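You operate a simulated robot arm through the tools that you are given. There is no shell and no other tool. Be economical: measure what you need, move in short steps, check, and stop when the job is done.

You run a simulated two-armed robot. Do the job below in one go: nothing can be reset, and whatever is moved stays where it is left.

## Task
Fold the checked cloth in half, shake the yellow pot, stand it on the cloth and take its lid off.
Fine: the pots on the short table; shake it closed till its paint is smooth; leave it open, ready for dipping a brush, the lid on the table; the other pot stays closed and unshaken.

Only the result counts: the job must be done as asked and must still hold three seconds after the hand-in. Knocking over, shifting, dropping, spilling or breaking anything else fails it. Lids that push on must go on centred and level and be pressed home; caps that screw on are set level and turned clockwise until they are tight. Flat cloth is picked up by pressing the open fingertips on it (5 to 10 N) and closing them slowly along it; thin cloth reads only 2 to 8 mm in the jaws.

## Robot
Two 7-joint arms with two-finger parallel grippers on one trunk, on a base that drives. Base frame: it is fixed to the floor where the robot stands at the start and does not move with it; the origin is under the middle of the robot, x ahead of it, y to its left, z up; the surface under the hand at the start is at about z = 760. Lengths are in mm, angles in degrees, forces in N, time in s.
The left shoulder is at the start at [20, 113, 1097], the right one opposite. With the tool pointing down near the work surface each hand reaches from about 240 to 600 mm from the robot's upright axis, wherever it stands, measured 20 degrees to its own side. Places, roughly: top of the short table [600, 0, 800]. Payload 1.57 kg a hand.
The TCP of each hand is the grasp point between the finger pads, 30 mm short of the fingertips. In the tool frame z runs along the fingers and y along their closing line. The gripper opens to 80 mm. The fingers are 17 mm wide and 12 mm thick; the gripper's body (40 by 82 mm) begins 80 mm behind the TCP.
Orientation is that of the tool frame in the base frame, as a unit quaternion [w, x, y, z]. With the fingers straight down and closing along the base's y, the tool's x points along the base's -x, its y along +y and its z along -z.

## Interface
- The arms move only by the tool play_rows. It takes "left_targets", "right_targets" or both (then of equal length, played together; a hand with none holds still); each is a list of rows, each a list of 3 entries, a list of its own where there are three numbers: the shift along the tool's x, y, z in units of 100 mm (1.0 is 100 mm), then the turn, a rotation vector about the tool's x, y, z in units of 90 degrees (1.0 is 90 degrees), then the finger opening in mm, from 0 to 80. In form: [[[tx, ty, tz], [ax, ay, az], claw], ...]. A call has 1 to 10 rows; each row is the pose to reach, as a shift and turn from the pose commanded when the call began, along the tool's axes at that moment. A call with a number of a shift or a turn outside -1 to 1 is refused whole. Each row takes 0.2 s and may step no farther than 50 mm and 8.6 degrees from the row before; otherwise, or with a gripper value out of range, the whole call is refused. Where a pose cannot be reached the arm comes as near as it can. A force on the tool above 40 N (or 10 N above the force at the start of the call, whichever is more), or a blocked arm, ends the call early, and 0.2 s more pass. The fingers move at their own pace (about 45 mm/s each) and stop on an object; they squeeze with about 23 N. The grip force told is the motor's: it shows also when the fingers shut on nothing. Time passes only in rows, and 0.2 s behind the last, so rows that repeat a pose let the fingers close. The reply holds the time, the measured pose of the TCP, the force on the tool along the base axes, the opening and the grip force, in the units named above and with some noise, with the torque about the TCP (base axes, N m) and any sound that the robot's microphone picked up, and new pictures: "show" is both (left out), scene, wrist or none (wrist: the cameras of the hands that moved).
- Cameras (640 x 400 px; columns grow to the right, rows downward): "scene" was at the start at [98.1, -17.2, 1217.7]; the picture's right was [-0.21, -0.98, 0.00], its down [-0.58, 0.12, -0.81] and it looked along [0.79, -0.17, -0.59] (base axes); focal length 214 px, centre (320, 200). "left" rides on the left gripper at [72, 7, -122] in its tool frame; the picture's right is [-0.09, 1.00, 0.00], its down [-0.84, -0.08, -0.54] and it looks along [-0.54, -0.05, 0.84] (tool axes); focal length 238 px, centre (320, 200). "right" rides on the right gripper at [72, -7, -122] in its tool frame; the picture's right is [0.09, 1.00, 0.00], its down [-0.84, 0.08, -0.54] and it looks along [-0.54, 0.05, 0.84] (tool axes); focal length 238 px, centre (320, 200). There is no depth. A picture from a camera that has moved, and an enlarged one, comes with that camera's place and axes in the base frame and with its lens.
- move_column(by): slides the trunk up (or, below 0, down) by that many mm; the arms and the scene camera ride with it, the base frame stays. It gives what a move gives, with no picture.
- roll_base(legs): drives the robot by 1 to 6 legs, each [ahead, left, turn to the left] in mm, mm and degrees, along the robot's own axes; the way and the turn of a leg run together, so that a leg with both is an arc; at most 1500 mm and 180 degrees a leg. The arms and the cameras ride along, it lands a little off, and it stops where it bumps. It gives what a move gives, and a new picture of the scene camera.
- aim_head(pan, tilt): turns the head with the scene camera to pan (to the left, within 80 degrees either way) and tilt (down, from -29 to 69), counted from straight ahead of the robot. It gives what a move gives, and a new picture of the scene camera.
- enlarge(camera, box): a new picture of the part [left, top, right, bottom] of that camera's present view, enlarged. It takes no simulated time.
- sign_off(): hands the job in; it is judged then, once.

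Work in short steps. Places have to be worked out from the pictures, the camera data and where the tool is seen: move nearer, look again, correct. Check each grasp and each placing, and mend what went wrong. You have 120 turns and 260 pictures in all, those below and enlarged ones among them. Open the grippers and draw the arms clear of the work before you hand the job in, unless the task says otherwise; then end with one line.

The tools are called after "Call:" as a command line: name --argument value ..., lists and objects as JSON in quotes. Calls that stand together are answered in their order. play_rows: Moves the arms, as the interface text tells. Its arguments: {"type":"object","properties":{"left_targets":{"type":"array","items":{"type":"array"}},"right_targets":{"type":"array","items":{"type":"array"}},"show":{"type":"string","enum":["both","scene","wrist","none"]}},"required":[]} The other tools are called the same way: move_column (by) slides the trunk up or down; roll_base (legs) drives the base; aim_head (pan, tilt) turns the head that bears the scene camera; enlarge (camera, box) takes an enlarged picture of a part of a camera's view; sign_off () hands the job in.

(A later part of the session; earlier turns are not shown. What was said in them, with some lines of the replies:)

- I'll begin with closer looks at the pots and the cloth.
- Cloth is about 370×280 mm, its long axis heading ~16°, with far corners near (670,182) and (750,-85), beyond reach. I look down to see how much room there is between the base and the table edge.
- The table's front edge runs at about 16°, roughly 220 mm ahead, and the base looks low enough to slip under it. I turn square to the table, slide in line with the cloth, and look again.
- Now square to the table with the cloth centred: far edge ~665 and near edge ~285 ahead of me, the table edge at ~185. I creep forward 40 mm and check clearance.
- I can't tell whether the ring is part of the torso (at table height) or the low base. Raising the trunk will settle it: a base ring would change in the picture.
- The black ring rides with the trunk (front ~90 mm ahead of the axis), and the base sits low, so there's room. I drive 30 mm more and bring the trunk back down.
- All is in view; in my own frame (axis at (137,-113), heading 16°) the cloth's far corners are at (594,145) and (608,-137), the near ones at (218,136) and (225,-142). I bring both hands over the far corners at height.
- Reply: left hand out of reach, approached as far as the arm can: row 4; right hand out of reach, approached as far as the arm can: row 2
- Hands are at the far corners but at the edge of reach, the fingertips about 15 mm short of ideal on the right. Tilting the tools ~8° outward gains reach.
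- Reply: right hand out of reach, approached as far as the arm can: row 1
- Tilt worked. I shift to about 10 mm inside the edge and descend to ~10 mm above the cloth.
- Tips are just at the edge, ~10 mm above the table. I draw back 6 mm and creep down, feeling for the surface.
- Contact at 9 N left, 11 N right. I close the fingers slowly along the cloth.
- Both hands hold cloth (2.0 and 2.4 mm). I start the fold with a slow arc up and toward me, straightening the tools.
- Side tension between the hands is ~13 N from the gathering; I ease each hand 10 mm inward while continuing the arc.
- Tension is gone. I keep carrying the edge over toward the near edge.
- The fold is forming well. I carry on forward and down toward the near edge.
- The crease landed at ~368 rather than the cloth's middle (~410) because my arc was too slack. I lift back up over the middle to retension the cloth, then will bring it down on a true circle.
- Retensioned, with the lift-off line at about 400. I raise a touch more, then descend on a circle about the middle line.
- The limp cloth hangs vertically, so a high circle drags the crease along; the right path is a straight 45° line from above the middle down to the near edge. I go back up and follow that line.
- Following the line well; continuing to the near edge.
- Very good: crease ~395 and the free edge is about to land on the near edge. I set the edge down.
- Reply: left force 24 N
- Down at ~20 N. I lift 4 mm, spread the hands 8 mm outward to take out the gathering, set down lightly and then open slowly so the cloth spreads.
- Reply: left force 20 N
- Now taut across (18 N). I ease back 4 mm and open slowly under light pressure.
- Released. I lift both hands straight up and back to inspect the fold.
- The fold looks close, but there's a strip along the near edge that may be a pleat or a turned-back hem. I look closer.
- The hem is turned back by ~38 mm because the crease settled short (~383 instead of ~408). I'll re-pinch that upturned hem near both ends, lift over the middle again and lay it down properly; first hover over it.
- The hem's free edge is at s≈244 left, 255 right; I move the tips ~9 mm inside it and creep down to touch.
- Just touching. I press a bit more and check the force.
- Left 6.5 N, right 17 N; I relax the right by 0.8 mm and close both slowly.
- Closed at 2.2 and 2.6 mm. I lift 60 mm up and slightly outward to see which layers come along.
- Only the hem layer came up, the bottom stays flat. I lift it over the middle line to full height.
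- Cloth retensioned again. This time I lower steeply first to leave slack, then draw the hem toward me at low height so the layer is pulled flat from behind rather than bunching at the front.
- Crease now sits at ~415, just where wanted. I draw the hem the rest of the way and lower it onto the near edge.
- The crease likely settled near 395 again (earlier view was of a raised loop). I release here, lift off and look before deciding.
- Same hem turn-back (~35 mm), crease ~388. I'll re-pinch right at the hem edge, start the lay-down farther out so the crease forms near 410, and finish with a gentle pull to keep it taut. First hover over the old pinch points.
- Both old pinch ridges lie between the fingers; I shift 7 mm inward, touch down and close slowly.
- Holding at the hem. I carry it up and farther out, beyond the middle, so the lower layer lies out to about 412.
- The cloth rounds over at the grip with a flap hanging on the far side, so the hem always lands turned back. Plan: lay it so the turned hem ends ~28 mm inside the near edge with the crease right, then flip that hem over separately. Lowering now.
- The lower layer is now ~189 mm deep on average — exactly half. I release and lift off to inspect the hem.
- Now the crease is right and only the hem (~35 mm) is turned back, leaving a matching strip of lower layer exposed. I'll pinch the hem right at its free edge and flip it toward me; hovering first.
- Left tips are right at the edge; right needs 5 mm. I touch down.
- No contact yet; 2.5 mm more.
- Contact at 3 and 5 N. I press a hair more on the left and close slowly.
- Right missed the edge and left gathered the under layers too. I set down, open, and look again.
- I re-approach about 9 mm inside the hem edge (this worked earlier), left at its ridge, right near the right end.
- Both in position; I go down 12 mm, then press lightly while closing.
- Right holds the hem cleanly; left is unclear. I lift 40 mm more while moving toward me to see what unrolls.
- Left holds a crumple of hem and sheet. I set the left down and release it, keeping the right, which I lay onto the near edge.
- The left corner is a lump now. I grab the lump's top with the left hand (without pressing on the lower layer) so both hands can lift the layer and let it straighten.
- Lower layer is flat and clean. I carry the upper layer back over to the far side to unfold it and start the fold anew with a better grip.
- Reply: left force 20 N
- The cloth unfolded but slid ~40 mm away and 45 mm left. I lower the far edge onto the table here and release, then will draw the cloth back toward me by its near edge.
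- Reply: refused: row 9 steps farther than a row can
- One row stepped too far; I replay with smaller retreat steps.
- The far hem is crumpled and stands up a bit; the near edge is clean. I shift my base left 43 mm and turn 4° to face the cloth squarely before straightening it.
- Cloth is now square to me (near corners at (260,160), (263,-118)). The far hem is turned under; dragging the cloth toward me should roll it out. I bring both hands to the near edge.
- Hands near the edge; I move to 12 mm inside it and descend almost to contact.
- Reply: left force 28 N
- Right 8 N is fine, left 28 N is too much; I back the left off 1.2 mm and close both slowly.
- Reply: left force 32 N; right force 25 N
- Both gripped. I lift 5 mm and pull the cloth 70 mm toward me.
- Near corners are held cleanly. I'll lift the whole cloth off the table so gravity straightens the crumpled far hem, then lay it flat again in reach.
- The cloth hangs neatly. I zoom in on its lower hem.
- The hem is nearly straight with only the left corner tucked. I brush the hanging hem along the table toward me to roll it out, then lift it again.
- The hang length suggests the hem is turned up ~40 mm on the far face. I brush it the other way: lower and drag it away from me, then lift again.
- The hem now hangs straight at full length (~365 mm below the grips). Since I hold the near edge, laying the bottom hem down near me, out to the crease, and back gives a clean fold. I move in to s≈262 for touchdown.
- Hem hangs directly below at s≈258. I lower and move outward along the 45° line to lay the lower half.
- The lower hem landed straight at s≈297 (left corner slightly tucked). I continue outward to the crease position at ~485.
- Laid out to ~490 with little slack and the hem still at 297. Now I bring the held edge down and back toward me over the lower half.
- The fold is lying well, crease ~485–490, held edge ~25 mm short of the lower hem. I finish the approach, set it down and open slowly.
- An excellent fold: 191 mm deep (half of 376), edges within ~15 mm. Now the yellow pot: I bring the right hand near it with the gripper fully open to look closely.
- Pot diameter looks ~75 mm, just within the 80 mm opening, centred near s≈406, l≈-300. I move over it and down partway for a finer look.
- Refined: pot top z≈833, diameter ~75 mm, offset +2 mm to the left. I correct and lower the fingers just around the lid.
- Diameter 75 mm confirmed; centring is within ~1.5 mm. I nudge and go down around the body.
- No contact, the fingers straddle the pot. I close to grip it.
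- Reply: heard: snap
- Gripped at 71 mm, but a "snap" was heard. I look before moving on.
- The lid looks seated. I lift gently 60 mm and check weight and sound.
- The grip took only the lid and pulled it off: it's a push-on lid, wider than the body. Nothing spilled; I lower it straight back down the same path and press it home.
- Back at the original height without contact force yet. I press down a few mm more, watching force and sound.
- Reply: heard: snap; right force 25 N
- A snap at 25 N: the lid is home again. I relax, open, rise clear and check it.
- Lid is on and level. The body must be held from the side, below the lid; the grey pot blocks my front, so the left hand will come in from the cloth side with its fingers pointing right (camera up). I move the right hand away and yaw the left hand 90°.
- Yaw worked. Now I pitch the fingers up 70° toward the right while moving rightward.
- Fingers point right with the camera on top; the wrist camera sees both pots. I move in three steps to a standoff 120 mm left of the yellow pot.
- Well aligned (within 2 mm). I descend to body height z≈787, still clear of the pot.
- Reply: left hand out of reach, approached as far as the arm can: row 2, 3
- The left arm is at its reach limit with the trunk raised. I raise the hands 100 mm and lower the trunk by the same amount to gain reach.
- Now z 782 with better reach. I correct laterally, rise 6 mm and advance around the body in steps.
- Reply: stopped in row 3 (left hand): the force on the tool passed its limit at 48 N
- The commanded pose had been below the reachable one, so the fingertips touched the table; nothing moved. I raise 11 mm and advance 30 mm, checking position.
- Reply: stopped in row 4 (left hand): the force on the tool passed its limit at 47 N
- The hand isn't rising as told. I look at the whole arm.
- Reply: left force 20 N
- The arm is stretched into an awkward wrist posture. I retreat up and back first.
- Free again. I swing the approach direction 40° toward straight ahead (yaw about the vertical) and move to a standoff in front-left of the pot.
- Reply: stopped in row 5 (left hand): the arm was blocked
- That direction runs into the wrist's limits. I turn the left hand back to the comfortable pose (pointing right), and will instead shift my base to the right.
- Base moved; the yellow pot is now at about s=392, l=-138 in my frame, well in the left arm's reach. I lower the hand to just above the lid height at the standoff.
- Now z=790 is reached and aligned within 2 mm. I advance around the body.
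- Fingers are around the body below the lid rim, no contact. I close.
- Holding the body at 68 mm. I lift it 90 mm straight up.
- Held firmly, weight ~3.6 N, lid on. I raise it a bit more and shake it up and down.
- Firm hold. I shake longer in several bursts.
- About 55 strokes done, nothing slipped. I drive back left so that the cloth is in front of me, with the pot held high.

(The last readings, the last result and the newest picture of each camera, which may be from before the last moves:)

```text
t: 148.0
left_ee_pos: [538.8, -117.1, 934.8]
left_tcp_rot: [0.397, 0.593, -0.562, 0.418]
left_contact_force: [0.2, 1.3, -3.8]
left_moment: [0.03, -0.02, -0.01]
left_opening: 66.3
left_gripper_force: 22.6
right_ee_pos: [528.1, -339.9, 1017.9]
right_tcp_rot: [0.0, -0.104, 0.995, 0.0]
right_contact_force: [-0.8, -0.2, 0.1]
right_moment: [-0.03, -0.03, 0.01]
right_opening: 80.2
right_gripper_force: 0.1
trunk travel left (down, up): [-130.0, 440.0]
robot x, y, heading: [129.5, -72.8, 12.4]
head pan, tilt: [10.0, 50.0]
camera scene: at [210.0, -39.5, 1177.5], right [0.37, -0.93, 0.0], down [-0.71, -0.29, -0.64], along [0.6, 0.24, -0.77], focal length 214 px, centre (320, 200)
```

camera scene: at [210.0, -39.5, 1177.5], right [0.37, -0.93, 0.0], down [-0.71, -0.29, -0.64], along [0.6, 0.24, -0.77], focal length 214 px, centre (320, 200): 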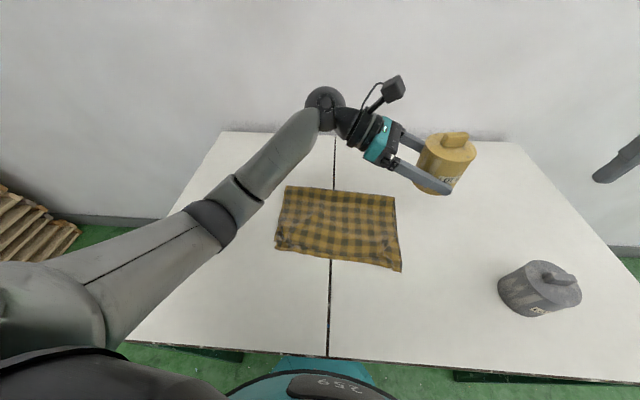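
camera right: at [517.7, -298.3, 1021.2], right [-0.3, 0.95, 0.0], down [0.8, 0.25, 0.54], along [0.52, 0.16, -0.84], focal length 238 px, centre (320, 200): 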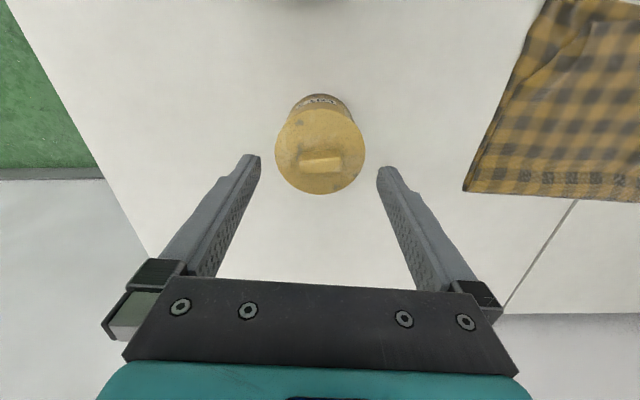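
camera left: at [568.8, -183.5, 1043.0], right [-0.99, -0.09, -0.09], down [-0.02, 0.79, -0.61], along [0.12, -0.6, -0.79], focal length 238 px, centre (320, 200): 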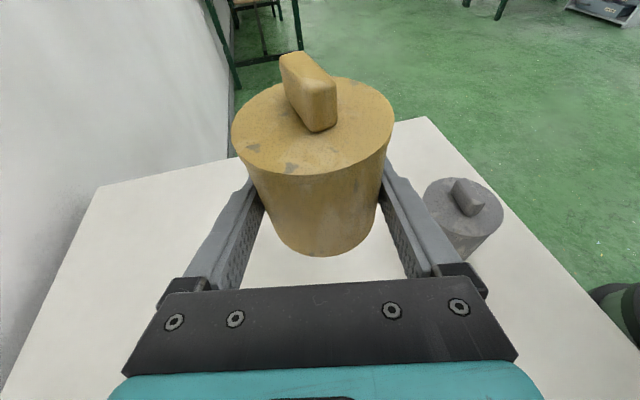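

I move over the cloth centre in two steps and lower to ~25 mm above it.

Call:
play_rows --left_targets '[[[-0.23, 0.1, -0.27], [0, 0, 0], 40], [[-0.455, 0.206, -0.53], [0, 0, 0], 40]]' --show "none"

Call:
play_rows --left_targets '[[[-0.23, 0.1, -0.27], [0, 0, 0], 40], [[-0.455, 0.206, -0.53], [0, 0, 0], 40]]' --show "none"

Call:
play_rows --left_targets '[[[-0.28, 0, 0.1], [0, 0, 0], 40], [[-0.565, 0, 0.2], [0, 0, 0], 40]]' --show "scene"

```text
t: 148.6
left_ee_pos: [514.7, -51.9, 906.5]
left_tcp_rot: [0.398, 0.592, -0.563, 0.417]
left_contact_force: [-0.6, -0.1, -3.9]
left_moment: [0.0, -0.03, 0.0]
left_opening: 66.4
left_gripper_force: 22.9
right_ee_pos: [528.5, -340.7, 1016.5]
right_tcp_rot: [0.0, -0.104, 0.995, 0.0]
right_contact_force: [0.7, -0.6, -0.4]
right_moment: [-0.01, 0.0, 0.04]
right_opening: 79.9
right_gripper_force: 0.1
trunk travel left (down, up): [-130.0, 440.0]
robot x, y, heading: [125.2, -71.5, 12.2]
head pan, tilt: [10.0, 50.0]
```

```text
t: 149.2
left_ee_pos: [490.7, 12.3, 883.7]
left_tcp_rot: [0.398, 0.592, -0.563, 0.418]
left_contact_force: [-0.3, 0.2, -3.8]
left_moment: [-0.01, -0.01, -0.01]
left_opening: 66.4
left_gripper_force: 23.2
right_ee_pos: [527.3, -339.7, 1016.2]
right_tcp_rot: [-0.001, -0.105, 0.995, -0.001]
right_contact_force: [-0.1, 0.2, -1.3]
right_moment: [-0.01, 0.0, 0.0]
right_opening: 80.1
right_gripper_force: 0.0
trunk travel left (down, up): [-130.0, 440.0]
robot x, y, heading: [126.4, -70.1, 12.1]
head pan, tilt: [10.0, 50.0]
```

```text
t: 149.8
left_ee_pos: [490.5, 10.9, 823.9]
left_tcp_rot: [0.397, 0.592, -0.563, 0.418]
left_contact_force: [0.6, 0.5, -3.3]
left_moment: [0.02, -0.01, -0.03]
left_opening: 66.3
left_gripper_force: 22.4
right_ee_pos: [528.5, -341.0, 1015.4]
right_tcp_rot: [0.001, -0.105, 0.994, 0.0]
right_contact_force: [-0.4, 0.0, -0.7]
right_moment: [0.01, 0.0, 0.0]
right_opening: 79.9
right_gripper_force: 0.1
trunk travel left (down, up): [-130.0, 440.0]
robot x, y, heading: [127.4, -72.0, 11.9]
head pan, tilt: [10.0, 50.0]
camera scene: at [210.1, -39.7, 1177.5], right [0.37, -0.93, 0.0], down [-0.71, -0.29, -0.64], along [0.6, 0.24, -0.77], focal length 214 px, centre (320, 200)
```

scene: 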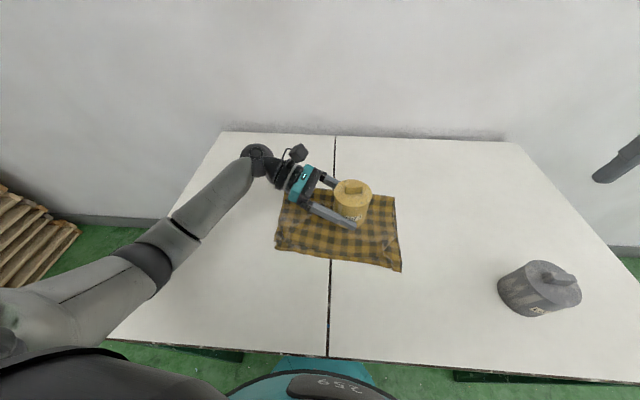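

Pot is above the cloth centre. I lower it until it rests.

Call:
play_rows --left_targets '[[[-0.12, 0, 0.042], [0, 0, 0], 40], [[-0.21, 0, 0.075], [0, 0, 0], 40], [[-0.245, 0, 0.087], [0, 0, 0], 40], [[-0.265, 0, 0.094], [0, 0, 0], 40]]' --show "none"

```text
t: 150.8
left_ee_pos: [491.0, 10.1, 794.9]
left_tcp_rot: [0.398, 0.592, -0.563, 0.418]
left_contact_force: [0.1, 0.2, -3.5]
left_moment: [0.01, 0.01, 0.0]
left_opening: 66.4
left_gripper_force: 23.2
right_ee_pos: [528.9, -340.0, 1017.0]
right_tcp_rot: [0.0, -0.105, 0.994, 0.001]
right_contact_force: [0.0, -0.2, -0.9]
right_moment: [0.01, -0.01, 0.01]
right_opening: 80.0
right_gripper_force: 0.0
trunk travel left (down, up): [-130.0, 440.0]
robot x, y, heading: [126.1, -73.1, 11.8]
head pan, tilt: [10.0, 50.0]
```

Call:
play_rows --left_targets '[[[-0.014, 0, 0.005], [0, 0, 0], 40], [[-0.028, 0, 0.01], [0, 0, 0], 40], [[-0.038, 0, 0.0135], [0, 0, 0], 40]]' --show "none"

```text
t: 151.6
left_ee_pos: [491.0, 10.2, 791.4]
left_tcp_rot: [0.397, 0.592, -0.562, 0.419]
left_contact_force: [-1.6, 0.5, 3.4]
left_moment: [0.04, 0.01, -0.04]
left_opening: 66.4
left_gripper_force: 23.2
right_ee_pos: [528.5, -339.7, 1017.6]
right_tcp_rot: [0.0, -0.104, 0.995, 0.0]
right_contact_force: [0.3, -0.8, 0.2]
right_moment: [0.05, 0.01, 0.01]
right_opening: 79.7
right_gripper_force: 0.2
trunk travel left (down, up): [-130.0, 440.0]
robot x, y, heading: [125.7, -77.4, 11.9]
head pan, tilt: [10.0, 50.0]
```

The pot rests on the cloth and the left hand steadies its body. Now the right hand comes over the pot, to take the lid by its rim (which worked before by accident).

Call:
play_rows --right_targets '[[[-0.05, 0.43, 0], [0, 0, 0], 80], [[-0.09, 0.86, 0], [0, 0, 0], 80]]' --show "none"

Call:
play_rows --right_targets '[[[-0.05, 0.43, 0], [0, 0, 0], 80], [[-0.09, 0.86, 0], [0, 0, 0], 80]]' --show "none"

Call:
play_rows --right_targets '[[[-0.05, 0.43, 0], [0, 0, 0], 80], [[-0.09, 0.86, 0], [0, 0, 0], 80]]' --show "none"

Call:
play_rows --right_targets '[[[-0.05, 0.43, 0.1], [0, 0, 0], 80], [[-0.09, 0.86, 0.3], [0, 0, 0], 80]]' --show "both"

```text
t: 152.2
left_ee_pos: [491.2, 10.6, 792.6]
left_tcp_rot: [0.398, 0.591, -0.563, 0.419]
left_contact_force: [-0.6, 1.5, 8.6]
left_moment: [0.07, 0.03, -0.01]
left_opening: 66.3
left_gripper_force: 23.3
right_ee_pos: [519.6, -253.6, 1018.2]
right_tcp_rot: [0.001, -0.104, 0.995, 0.001]
right_contact_force: [0.2, -0.3, 0.7]
right_moment: [-0.01, -0.01, -0.01]
right_opening: 79.7
right_gripper_force: 0.1
trunk travel left (down, up): [-130.0, 440.0]
robot x, y, heading: [129.6, -72.7, 12.0]
head pan, tilt: [10.0, 50.0]
```

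```text
t: 152.8
left_ee_pos: [489.8, 9.7, 793.1]
left_tcp_rot: [0.397, 0.592, -0.562, 0.419]
left_contact_force: [0.3, 0.8, 11.6]
left_moment: [0.04, 0.04, -0.05]
left_opening: 66.5
left_gripper_force: 23.3
right_ee_pos: [509.6, -168.8, 1018.6]
right_tcp_rot: [0.0, -0.103, 0.995, 0.001]
right_contact_force: [1.4, -0.3, -0.2]
right_moment: [0.02, 0.0, 0.0]
right_opening: 80.1
right_gripper_force: 0.1
trunk travel left (down, up): [-130.0, 440.0]
robot x, y, heading: [129.1, -70.9, 11.8]
head pan, tilt: [10.0, 50.0]
```

```text
t: 153.4
left_ee_pos: [491.0, 10.6, 792.8]
left_tcp_rot: [0.398, 0.591, -0.562, 0.419]
left_contact_force: [-0.8, 1.7, 14.6]
left_moment: [0.08, -0.01, -0.06]
left_opening: 66.2
left_gripper_force: 22.9
right_ee_pos: [500.4, -82.4, 1018.2]
right_tcp_rot: [0.0, -0.104, 0.995, 0.001]
right_contact_force: [-0.2, 0.2, 0.1]
right_moment: [0.01, 0.0, 0.02]
right_opening: 80.1
right_gripper_force: 0.1
trunk travel left (down, up): [-130.0, 440.0]
robot x, y, heading: [128.1, -70.2, 12.1]
head pan, tilt: [10.0, 50.0]
```

```text
t: 154.0
left_ee_pos: [490.3, 9.0, 792.6]
left_tcp_rot: [0.398, 0.592, -0.563, 0.419]
left_contact_force: [1.1, 2.8, 15.4]
left_moment: [0.1, 0.0, 0.04]
left_opening: 66.5
left_gripper_force: 23.2
right_ee_pos: [491.9, 4.8, 987.2]
right_tcp_rot: [0.001, -0.105, 0.995, 0.001]
right_contact_force: [-0.3, -0.2, 0.4]
right_moment: [0.03, 0.04, -0.03]
right_opening: 80.2
right_gripper_force: 0.0
trunk travel left (down, up): [-130.0, 440.0]
robot x, y, heading: [125.9, -77.6, 12.0]
head pan, tilt: [10.0, 50.0]
camera scene: at [209.3, -39.9, 1177.6], right [0.37, -0.93, 0.0], down [-0.71, -0.29, -0.64], along [0.6, 0.24, -0.77], focal length 214 px, centre (320, 200)
camera right: at [423.3, -17.4, 1110.8], right [-0.3, 0.96, 0.0], down [0.8, 0.25, 0.54], along [0.52, 0.16, -0.84], focal length 238 px, centre (320, 200)
```

scene: 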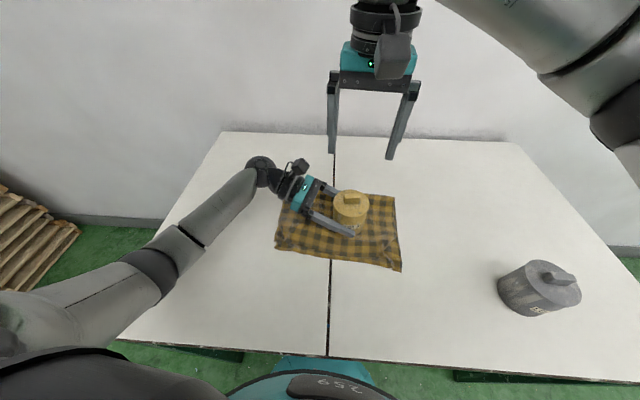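
right: 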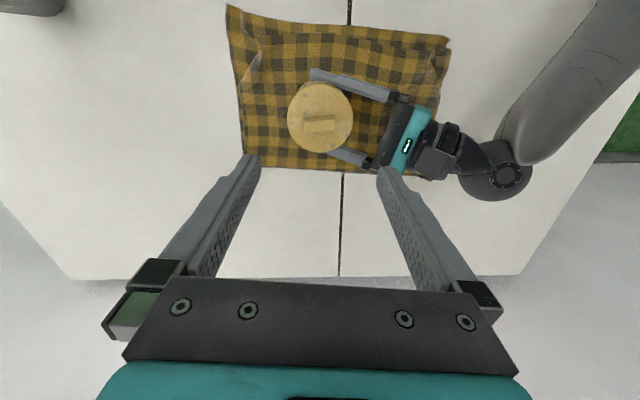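

Lid centre is ~6 mm nearer than the right tool axis; the left gripper leaves room. I correct, descend to just above the lid and check.

Call:
play_rows --right_targets '[[[0.05, 0, 0.3], [0, 0, 0], 80], [[0.05, 0, 0.6], [0, 0, 0], 80], [[0.05, 0, 0.95], [0, 0, 0], 80]]' --left_targets '[[[0.01, 0, -0.003], [0, 0, 0], 40], [[0.01, 0, -0.003], [0, 0, 0], 40], [[0.01, 0, -0.003], [0, 0, 0], 40]]' --show "none"

Call:
enlarge --camera "right" --box '[220, 60, 420, 240]'

```text
t: 154.8
left_ee_pos: [490.7, 10.7, 792.2]
left_tcp_rot: [0.398, 0.592, -0.562, 0.419]
left_contact_force: [2.8, 0.2, 12.6]
left_moment: [-0.03, -0.1, 0.02]
left_opening: 66.2
left_gripper_force: 23.4
right_ee_pos: [486.2, 2.5, 892.2]
right_tcp_rot: [0.002, -0.104, 0.995, 0.001]
right_contact_force: [0.1, -0.3, -0.7]
right_moment: [-0.01, 0.01, -0.02]
right_opening: 80.0
right_gripper_force: 0.1
trunk travel left (down, up): [-130.0, 440.0]
robot x, y, heading: [122.2, -74.0, 11.9]
head pan, tilt: [10.0, 50.0]
```

```text
2.22 times, centred on (320, 150) of right
camera zoom: at [417.4, -18.7, 1015.7], right [-0.3, 0.95, 0.0], down [0.8, 0.25, 0.54], along [0.52, 0.16, -0.84], focal length 530 px, centre (320, 311)
```

zoom: 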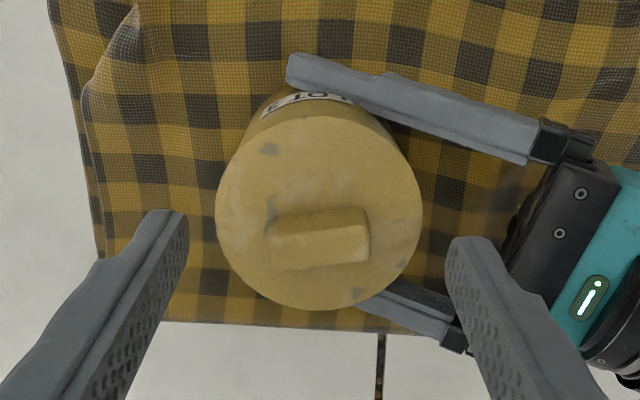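

I adjust 3.5 mm and descend so the fingertips pass just below the lid rim, then close.

Call:
play_rows --right_targets '[[[0.035, -0.005, 0.15], [0, 0, 0], 80], [[0.035, -0.005, 0.3], [0, 0, 0], 80], [[0.035, -0.005, 0.44], [0, 0, 0], 80]]' --show "none"

Call:
enlarge --camera "right" --box '[220, 90, 420, 300]'

```text
t: 155.6
left_ee_pos: [490.9, 9.7, 792.8]
left_tcp_rot: [0.397, 0.592, -0.563, 0.418]
left_contact_force: [1.9, 1.4, 10.7]
left_moment: [-0.05, -0.12, 0.03]
left_opening: 66.5
left_gripper_force: 23.0
right_ee_pos: [482.8, 1.7, 849.2]
right_tcp_rot: [0.0, -0.105, 0.994, 0.001]
right_contact_force: [0.3, 0.1, -0.2]
right_moment: [0.02, -0.02, -0.01]
right_opening: 80.0
right_gripper_force: 0.0
trunk travel left (down, up): [-130.0, 440.0]
robot x, y, heading: [123.3, -68.6, 12.2]
head pan, tilt: [10.0, 50.0]
```

```text
1.90 times, centred on (320, 195) of right
camera zoom: at [414.7, -20.2, 971.4], right [-0.3, 0.95, 0.0], down [0.8, 0.25, 0.54], along [0.52, 0.16, -0.84], focal length 454 px, centre (320, 210)
```

zoom: 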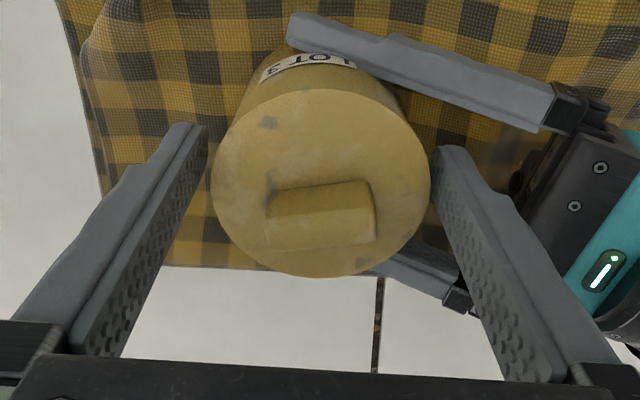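

Nicely centred. I close on the lid rim.

Call:
play_rows --right_targets '[[[0, 0.012, 0], [0, 0, 0], 76], [[0, 0.012, 0], [0, 0, 0], 70], [[0, 0.012, 0], [0, 0, 0], 62], [[0, 0.012, 0], [0, 0, 0], 55], [[0, 0.012, 0], [0, 0, 0], 55]]' --show "none"

```text
t: 156.8
left_ee_pos: [490.1, 10.2, 792.2]
left_tcp_rot: [0.397, 0.593, -0.562, 0.419]
left_contact_force: [2.9, 0.5, 8.8]
left_moment: [-0.02, -0.1, 0.01]
left_opening: 66.2
left_gripper_force: 22.5
right_ee_pos: [482.8, 3.6, 849.2]
right_tcp_rot: [0.0, -0.105, 0.994, 0.001]
right_contact_force: [0.0, 0.1, -0.2]
right_moment: [0.0, -0.02, -0.01]
right_opening: 70.4
right_gripper_force: 22.8
trunk travel left (down, up): [-130.0, 440.0]
robot x, y, heading: [124.7, -70.3, 12.1]
head pan, tilt: [10.0, 50.0]
heard: snap
```

Snap — the lid has come loose. I lift it straight up while the left hand holds the body.

Call:
play_rows --right_targets '[[[0, 0, -0.1], [0, 0, 0], 50], [[0, 0, -0.25], [0, 0, 0], 50], [[0, 0, -0.5], [0, 0, 0], 50], [[0, 0, -0.75], [0, 0, 0], 50], [[0, 0, -1.0], [0, 0, 0], 50]]' --show "wrist"

Call:
enlarge --camera "scene" --box '[310, 160, 410, 260]'

```text
t: 158.0
left_ee_pos: [489.9, 9.6, 792.6]
left_tcp_rot: [0.398, 0.592, -0.563, 0.418]
left_contact_force: [2.3, -0.1, 9.5]
left_moment: [-0.04, -0.08, 0.03]
left_opening: 66.4
left_gripper_force: 22.8
right_ee_pos: [483.8, 3.1, 948.5]
right_tcp_rot: [0.0, -0.105, 0.994, 0.0]
right_contact_force: [0.4, 0.0, 0.1]
right_moment: [0.02, 0.02, 0.01]
right_opening: 70.4
right_gripper_force: 22.7
trunk travel left (down, up): [-130.0, 440.0]
robot x, y, heading: [130.0, -71.0, 12.0]
head pan, tilt: [10.0, 50.0]
camera right: at [414.9, -19.1, 1071.1], right [-0.3, 0.95, 0.0], down [0.8, 0.25, 0.54], along [0.52, 0.16, -0.84], focal length 238 px, centre (320, 200)
```

right: 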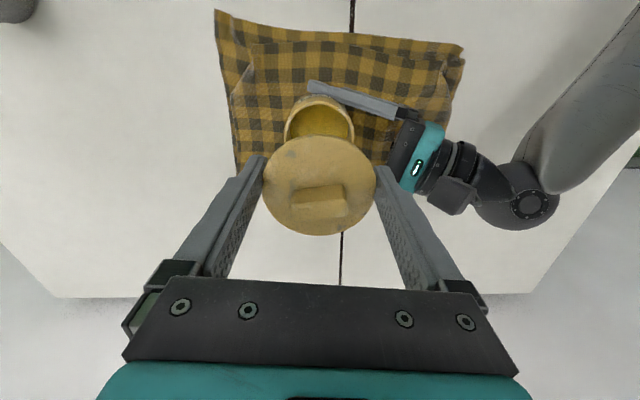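

```text
4.00 times, centred on (360, 210) of scene
camera zoom: at [209.6, -39.9, 1177.6], right [0.37, -0.93, 0.0], down [-0.71, -0.29, -0.64], along [0.6, 0.24, -0.77], focal length 858 px, centre (160, 160)
```

zoom: 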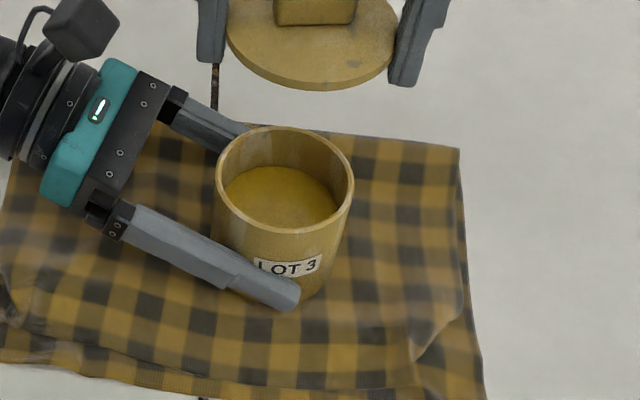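

The paint is uniformly smooth, the pot stands open on the cloth. I carry the lid to a free spot on the table at the right.

Call:
play_rows --right_targets '[[[-0.06, -0.37, 0], [0, 0, 0], 50], [[-0.12, -0.75, 0], [0, 0, 0], 50]]' --show "none"

Call:
play_rows --right_targets '[[[-0.06, -0.37, 0], [0, 0, 0], 50], [[-0.12, -0.75, 0], [0, 0, 0], 50]]' --show "none"

Call:
play_rows --right_targets '[[[-0.06, -0.35, 0.1], [0, 0, 0], 50], [[-0.12, -0.7, 0.4], [0, 0, 0], 50], [[-0.12, -0.7, 0.85], [0, 0, 0], 50]]' --show "both"

```text
t: 158.6
left_ee_pos: [490.2, 10.9, 792.2]
left_tcp_rot: [0.398, 0.592, -0.562, 0.418]
left_contact_force: [2.2, -0.9, 7.2]
left_moment: [-0.08, -0.05, 0.06]
left_opening: 66.7
left_gripper_force: 23.1
right_ee_pos: [510.7, -69.5, 947.8]
right_tcp_rot: [0.0, -0.104, 0.995, 0.001]
right_contact_force: [0.5, -0.2, 0.7]
right_moment: [-0.03, 0.02, 0.01]
right_opening: 70.4
right_gripper_force: 23.1
trunk travel left (down, up): [-130.0, 440.0]
robot x, y, heading: [121.8, -71.5, 11.8]
head pan, tilt: [10.0, 50.0]
```

```text
t: 159.2
left_ee_pos: [490.8, 9.7, 791.8]
left_tcp_rot: [0.397, 0.592, -0.562, 0.419]
left_contact_force: [1.1, -1.9, 6.6]
left_moment: [-0.08, -0.05, 0.06]
left_opening: 66.5
left_gripper_force: 22.6
right_ee_pos: [537.9, -139.5, 948.4]
right_tcp_rot: [-0.001, -0.106, 0.994, 0.0]
right_contact_force: [0.3, 0.7, 0.0]
right_moment: [0.01, 0.01, 0.01]
right_opening: 70.4
right_gripper_force: 22.9
trunk travel left (down, up): [-130.0, 440.0]
robot x, y, heading: [128.1, -70.0, 11.9]
head pan, tilt: [10.0, 50.0]
```

```text
t: 160.0
left_ee_pos: [490.2, 8.9, 792.7]
left_tcp_rot: [0.398, 0.591, -0.563, 0.418]
left_contact_force: [1.1, -1.1, 6.1]
left_moment: [-0.07, 0.03, -0.03]
left_opening: 66.4
left_gripper_force: 23.0
right_ee_pos: [565.7, -202.9, 863.3]
right_tcp_rot: [0.0, -0.105, 0.995, 0.0]
right_contact_force: [0.3, 0.6, -0.1]
right_moment: [-0.01, -0.02, -0.01]
right_opening: 70.3
right_gripper_force: 22.9
trunk travel left (down, up): [-130.0, 440.0]
robot x, y, heading: [126.2, -72.2, 11.8]
head pan, tilt: [10.0, 50.0]
camera scene: at [209.5, -40.0, 1177.6], right [0.37, -0.93, 0.0], down [-0.71, -0.29, -0.64], along [0.6, 0.24, -0.77], focal length 214 px, centre (320, 200)
camera right: at [496.5, -227.3, 985.8], right [-0.3, 0.95, 0.0], down [0.8, 0.25, 0.54], along [0.52, 0.16, -0.84], focal length 238 px, centre (320, 200)
```

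scene: 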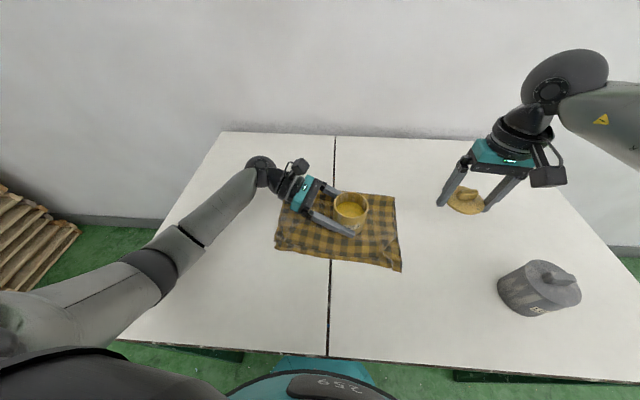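
right: 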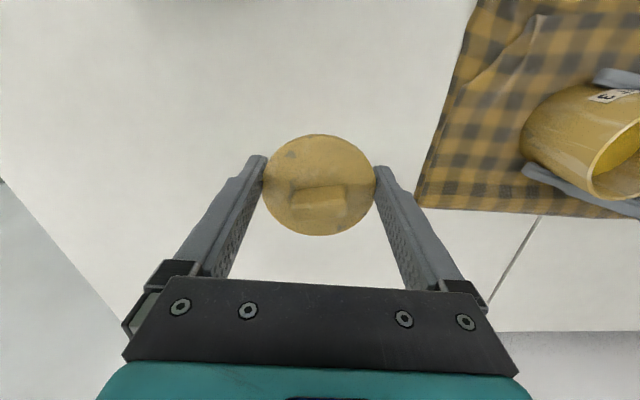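

A clear spot. I lower the lid until the fingertips just reach the table.

Call:
play_rows --right_targets '[[[0, 0, 0.3], [0, 0, 0], 50], [[0, 0, 0.55], [0, 0, 0], 50], [[0, 0, 0.66], [0, 0, 0], 50], [[0, 0, 0.7], [0, 0, 0], 50], [[0, 0, 0.715], [0, 0, 0], 50]]' --show "none"

```text
t: 161.2
left_ee_pos: [489.8, 11.0, 792.2]
left_tcp_rot: [0.398, 0.592, -0.563, 0.418]
left_contact_force: [1.6, -1.2, 6.2]
left_moment: [-0.06, -0.02, 0.0]
left_opening: 66.2
left_gripper_force: 23.4
right_ee_pos: [565.5, -204.2, 792.1]
right_tcp_rot: [0.0, -0.104, 0.995, 0.0]
right_contact_force: [-1.1, 0.5, -1.0]
right_moment: [0.03, 0.02, 0.0]
right_opening: 70.5
right_gripper_force: 22.8
trunk travel left (down, up): [-130.0, 440.0]
robot x, y, heading: [125.4, -73.5, 11.9]
head pan, tilt: [10.0, 50.0]
```

Just above the surface. I open both hands: the right releases the lid and rises, the left releases the pot and backs straight out.

Call:
play_rows --left_targets '[[[0, 0, 0], [0, 0, 0], 72], [[0, 0, 0], [0, 0, 0], 80], [[0, 0, 0], [0, 0, 0], 80], [[-0.04, 0, -0.12], [0, 0, 0], 80], [[-0.11, 0, -0.3], [0, 0, 0], 80], [[-0.18, 0, -0.5], [0, 0, 0], 80], [[-0.25, 0, -0.7], [0, 0, 0], 80], [[-0.318, 0, -0.895], [0, 0, 0], 80]]' --right_targets '[[[0, 0, 0], [0, 0, 0], 73], [[0, 0, 0], [0, 0, 0], 76], [[0, 0, 0], [0, 0, 0], 80], [[0, 0, -0.1], [0, 0, 0], 80], [[0, 0, -0.3], [0, 0, 0], 80], [[0, 0, -0.5], [0, 0, 0], 80], [[0, 0, -0.75], [0, 0, 0], 80], [[0, 0, -1.0], [0, 0, 0], 80]]' --show "scene"

Call:
enlarge --camera "scene" --box '[260, 160, 420, 290]'

```text
t: 163.0
left_ee_pos: [485.6, 106.2, 792.7]
left_tcp_rot: [0.397, 0.592, -0.562, 0.419]
left_contact_force: [0.4, 0.1, -0.7]
left_moment: [0.0, -0.03, -0.03]
left_opening: 80.0
left_gripper_force: 0.1
right_ee_pos: [562.8, -204.3, 892.2]
right_tcp_rot: [0.0, -0.105, 0.995, 0.001]
right_contact_force: [0.0, 0.3, -0.2]
right_moment: [-0.01, -0.02, -0.02]
right_opening: 80.1
right_gripper_force: 0.0
trunk travel left (down, up): [-130.0, 440.0]
robot x, y, heading: [126.8, -75.0, 12.0]
head pan, tilt: [10.0, 50.0]
camera scene: at [209.8, -39.7, 1177.6], right [0.37, -0.93, 0.0], down [-0.71, -0.29, -0.64], along [0.6, 0.24, -0.77], focal length 214 px, centre (320, 200)
```

scene: 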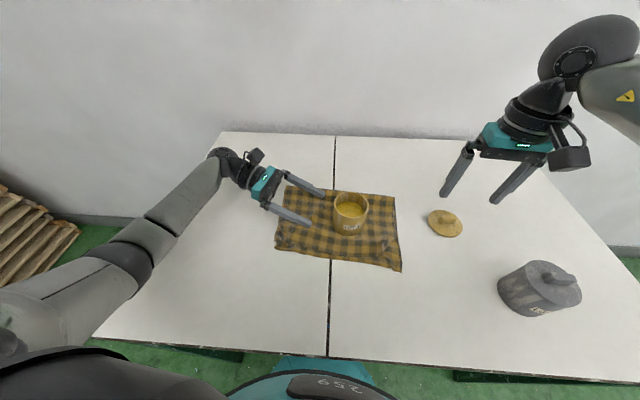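

```text
3.08 times, centred on (340, 225) of scene
camera zoom: at [209.8, -39.7, 1177.6], right [0.37, -0.93, 0.0], down [-0.71, -0.29, -0.64], along [0.6, 0.24, -0.77], focal length 660 px, centre (258, 123)
```

zoom: 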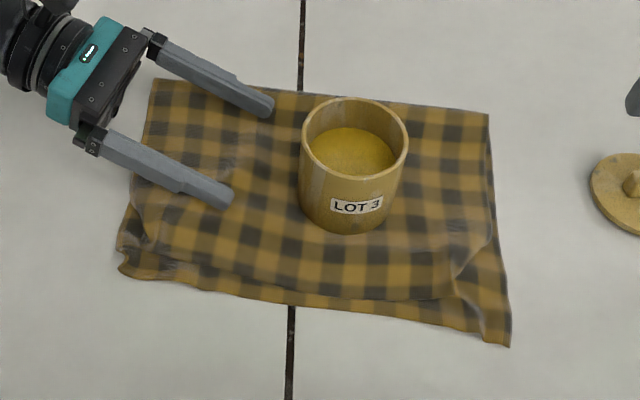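

The pot stands upright and open on the folded cloth with smooth paint, and the lid lies flat on the table. I draw both arms up and clear, and check once more.

Call:
play_rows --left_targets '[[[0.2, 0, -0.2], [0, 0, 0], 80], [[0.45, 0, -0.4], [0, 0, 0], 80], [[0.7, 0, -0.6], [0, 0, 0], 80], [[0.95, 0, -0.8], [0, 0, 0], 80]]' --right_targets '[[[0, -0.1, -0.3], [0, 0, 0], 80], [[0, -0.2, -0.6], [0, 0, 0], 80], [[0, -0.3, -0.9], [0, 0, 0], 80], [[0, -0.4, -1.0], [0, 0, 0], 80]]' --show "scene"

```text
t: 164.0
left_ee_pos: [482.9, 150.1, 908.6]
left_tcp_rot: [0.398, 0.592, -0.562, 0.418]
left_contact_force: [-0.8, -1.0, 0.3]
left_moment: [-0.03, 0.02, -0.04]
left_opening: 79.9
left_gripper_force: 0.1
right_ee_pos: [572.7, -243.4, 990.2]
right_tcp_rot: [0.0, -0.105, 0.995, -0.001]
right_contact_force: [-0.8, -0.2, 0.5]
right_moment: [0.01, -0.01, -0.01]
right_opening: 80.1
right_gripper_force: 0.1
trunk travel left (down, up): [-130.0, 440.0]
robot x, y, heading: [125.6, -71.7, 11.9]
head pan, tilt: [10.0, 50.0]
camera scene: at [209.8, -39.8, 1177.6], right [0.37, -0.93, 0.0], down [-0.71, -0.29, -0.64], along [0.6, 0.24, -0.77], focal length 214 px, centre (320, 200)
```

scene: 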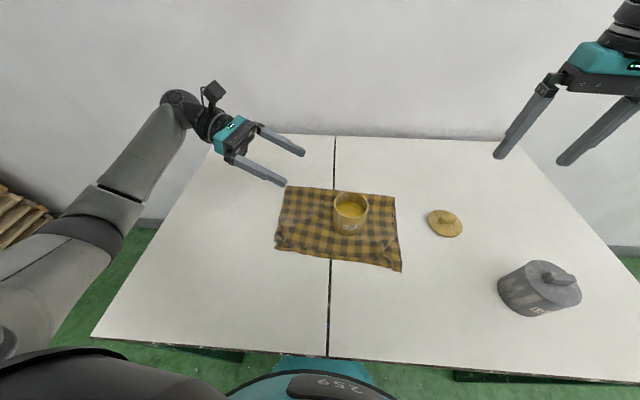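

Everything is in place, both hands are open and clear, and the grey pot is untouched and closed. I hand the job in.

Call:
sign_off

```text
The job is handed in.
```

The cloth is folded in half (edges about 15–25 mm off along the open side), and the yellow pot stands on it open with smooth paint, its lid on the table and the grey pot untouched. The lid came off once by accident before the shake; I pressed it back until it snapped, then shook the pot closed.
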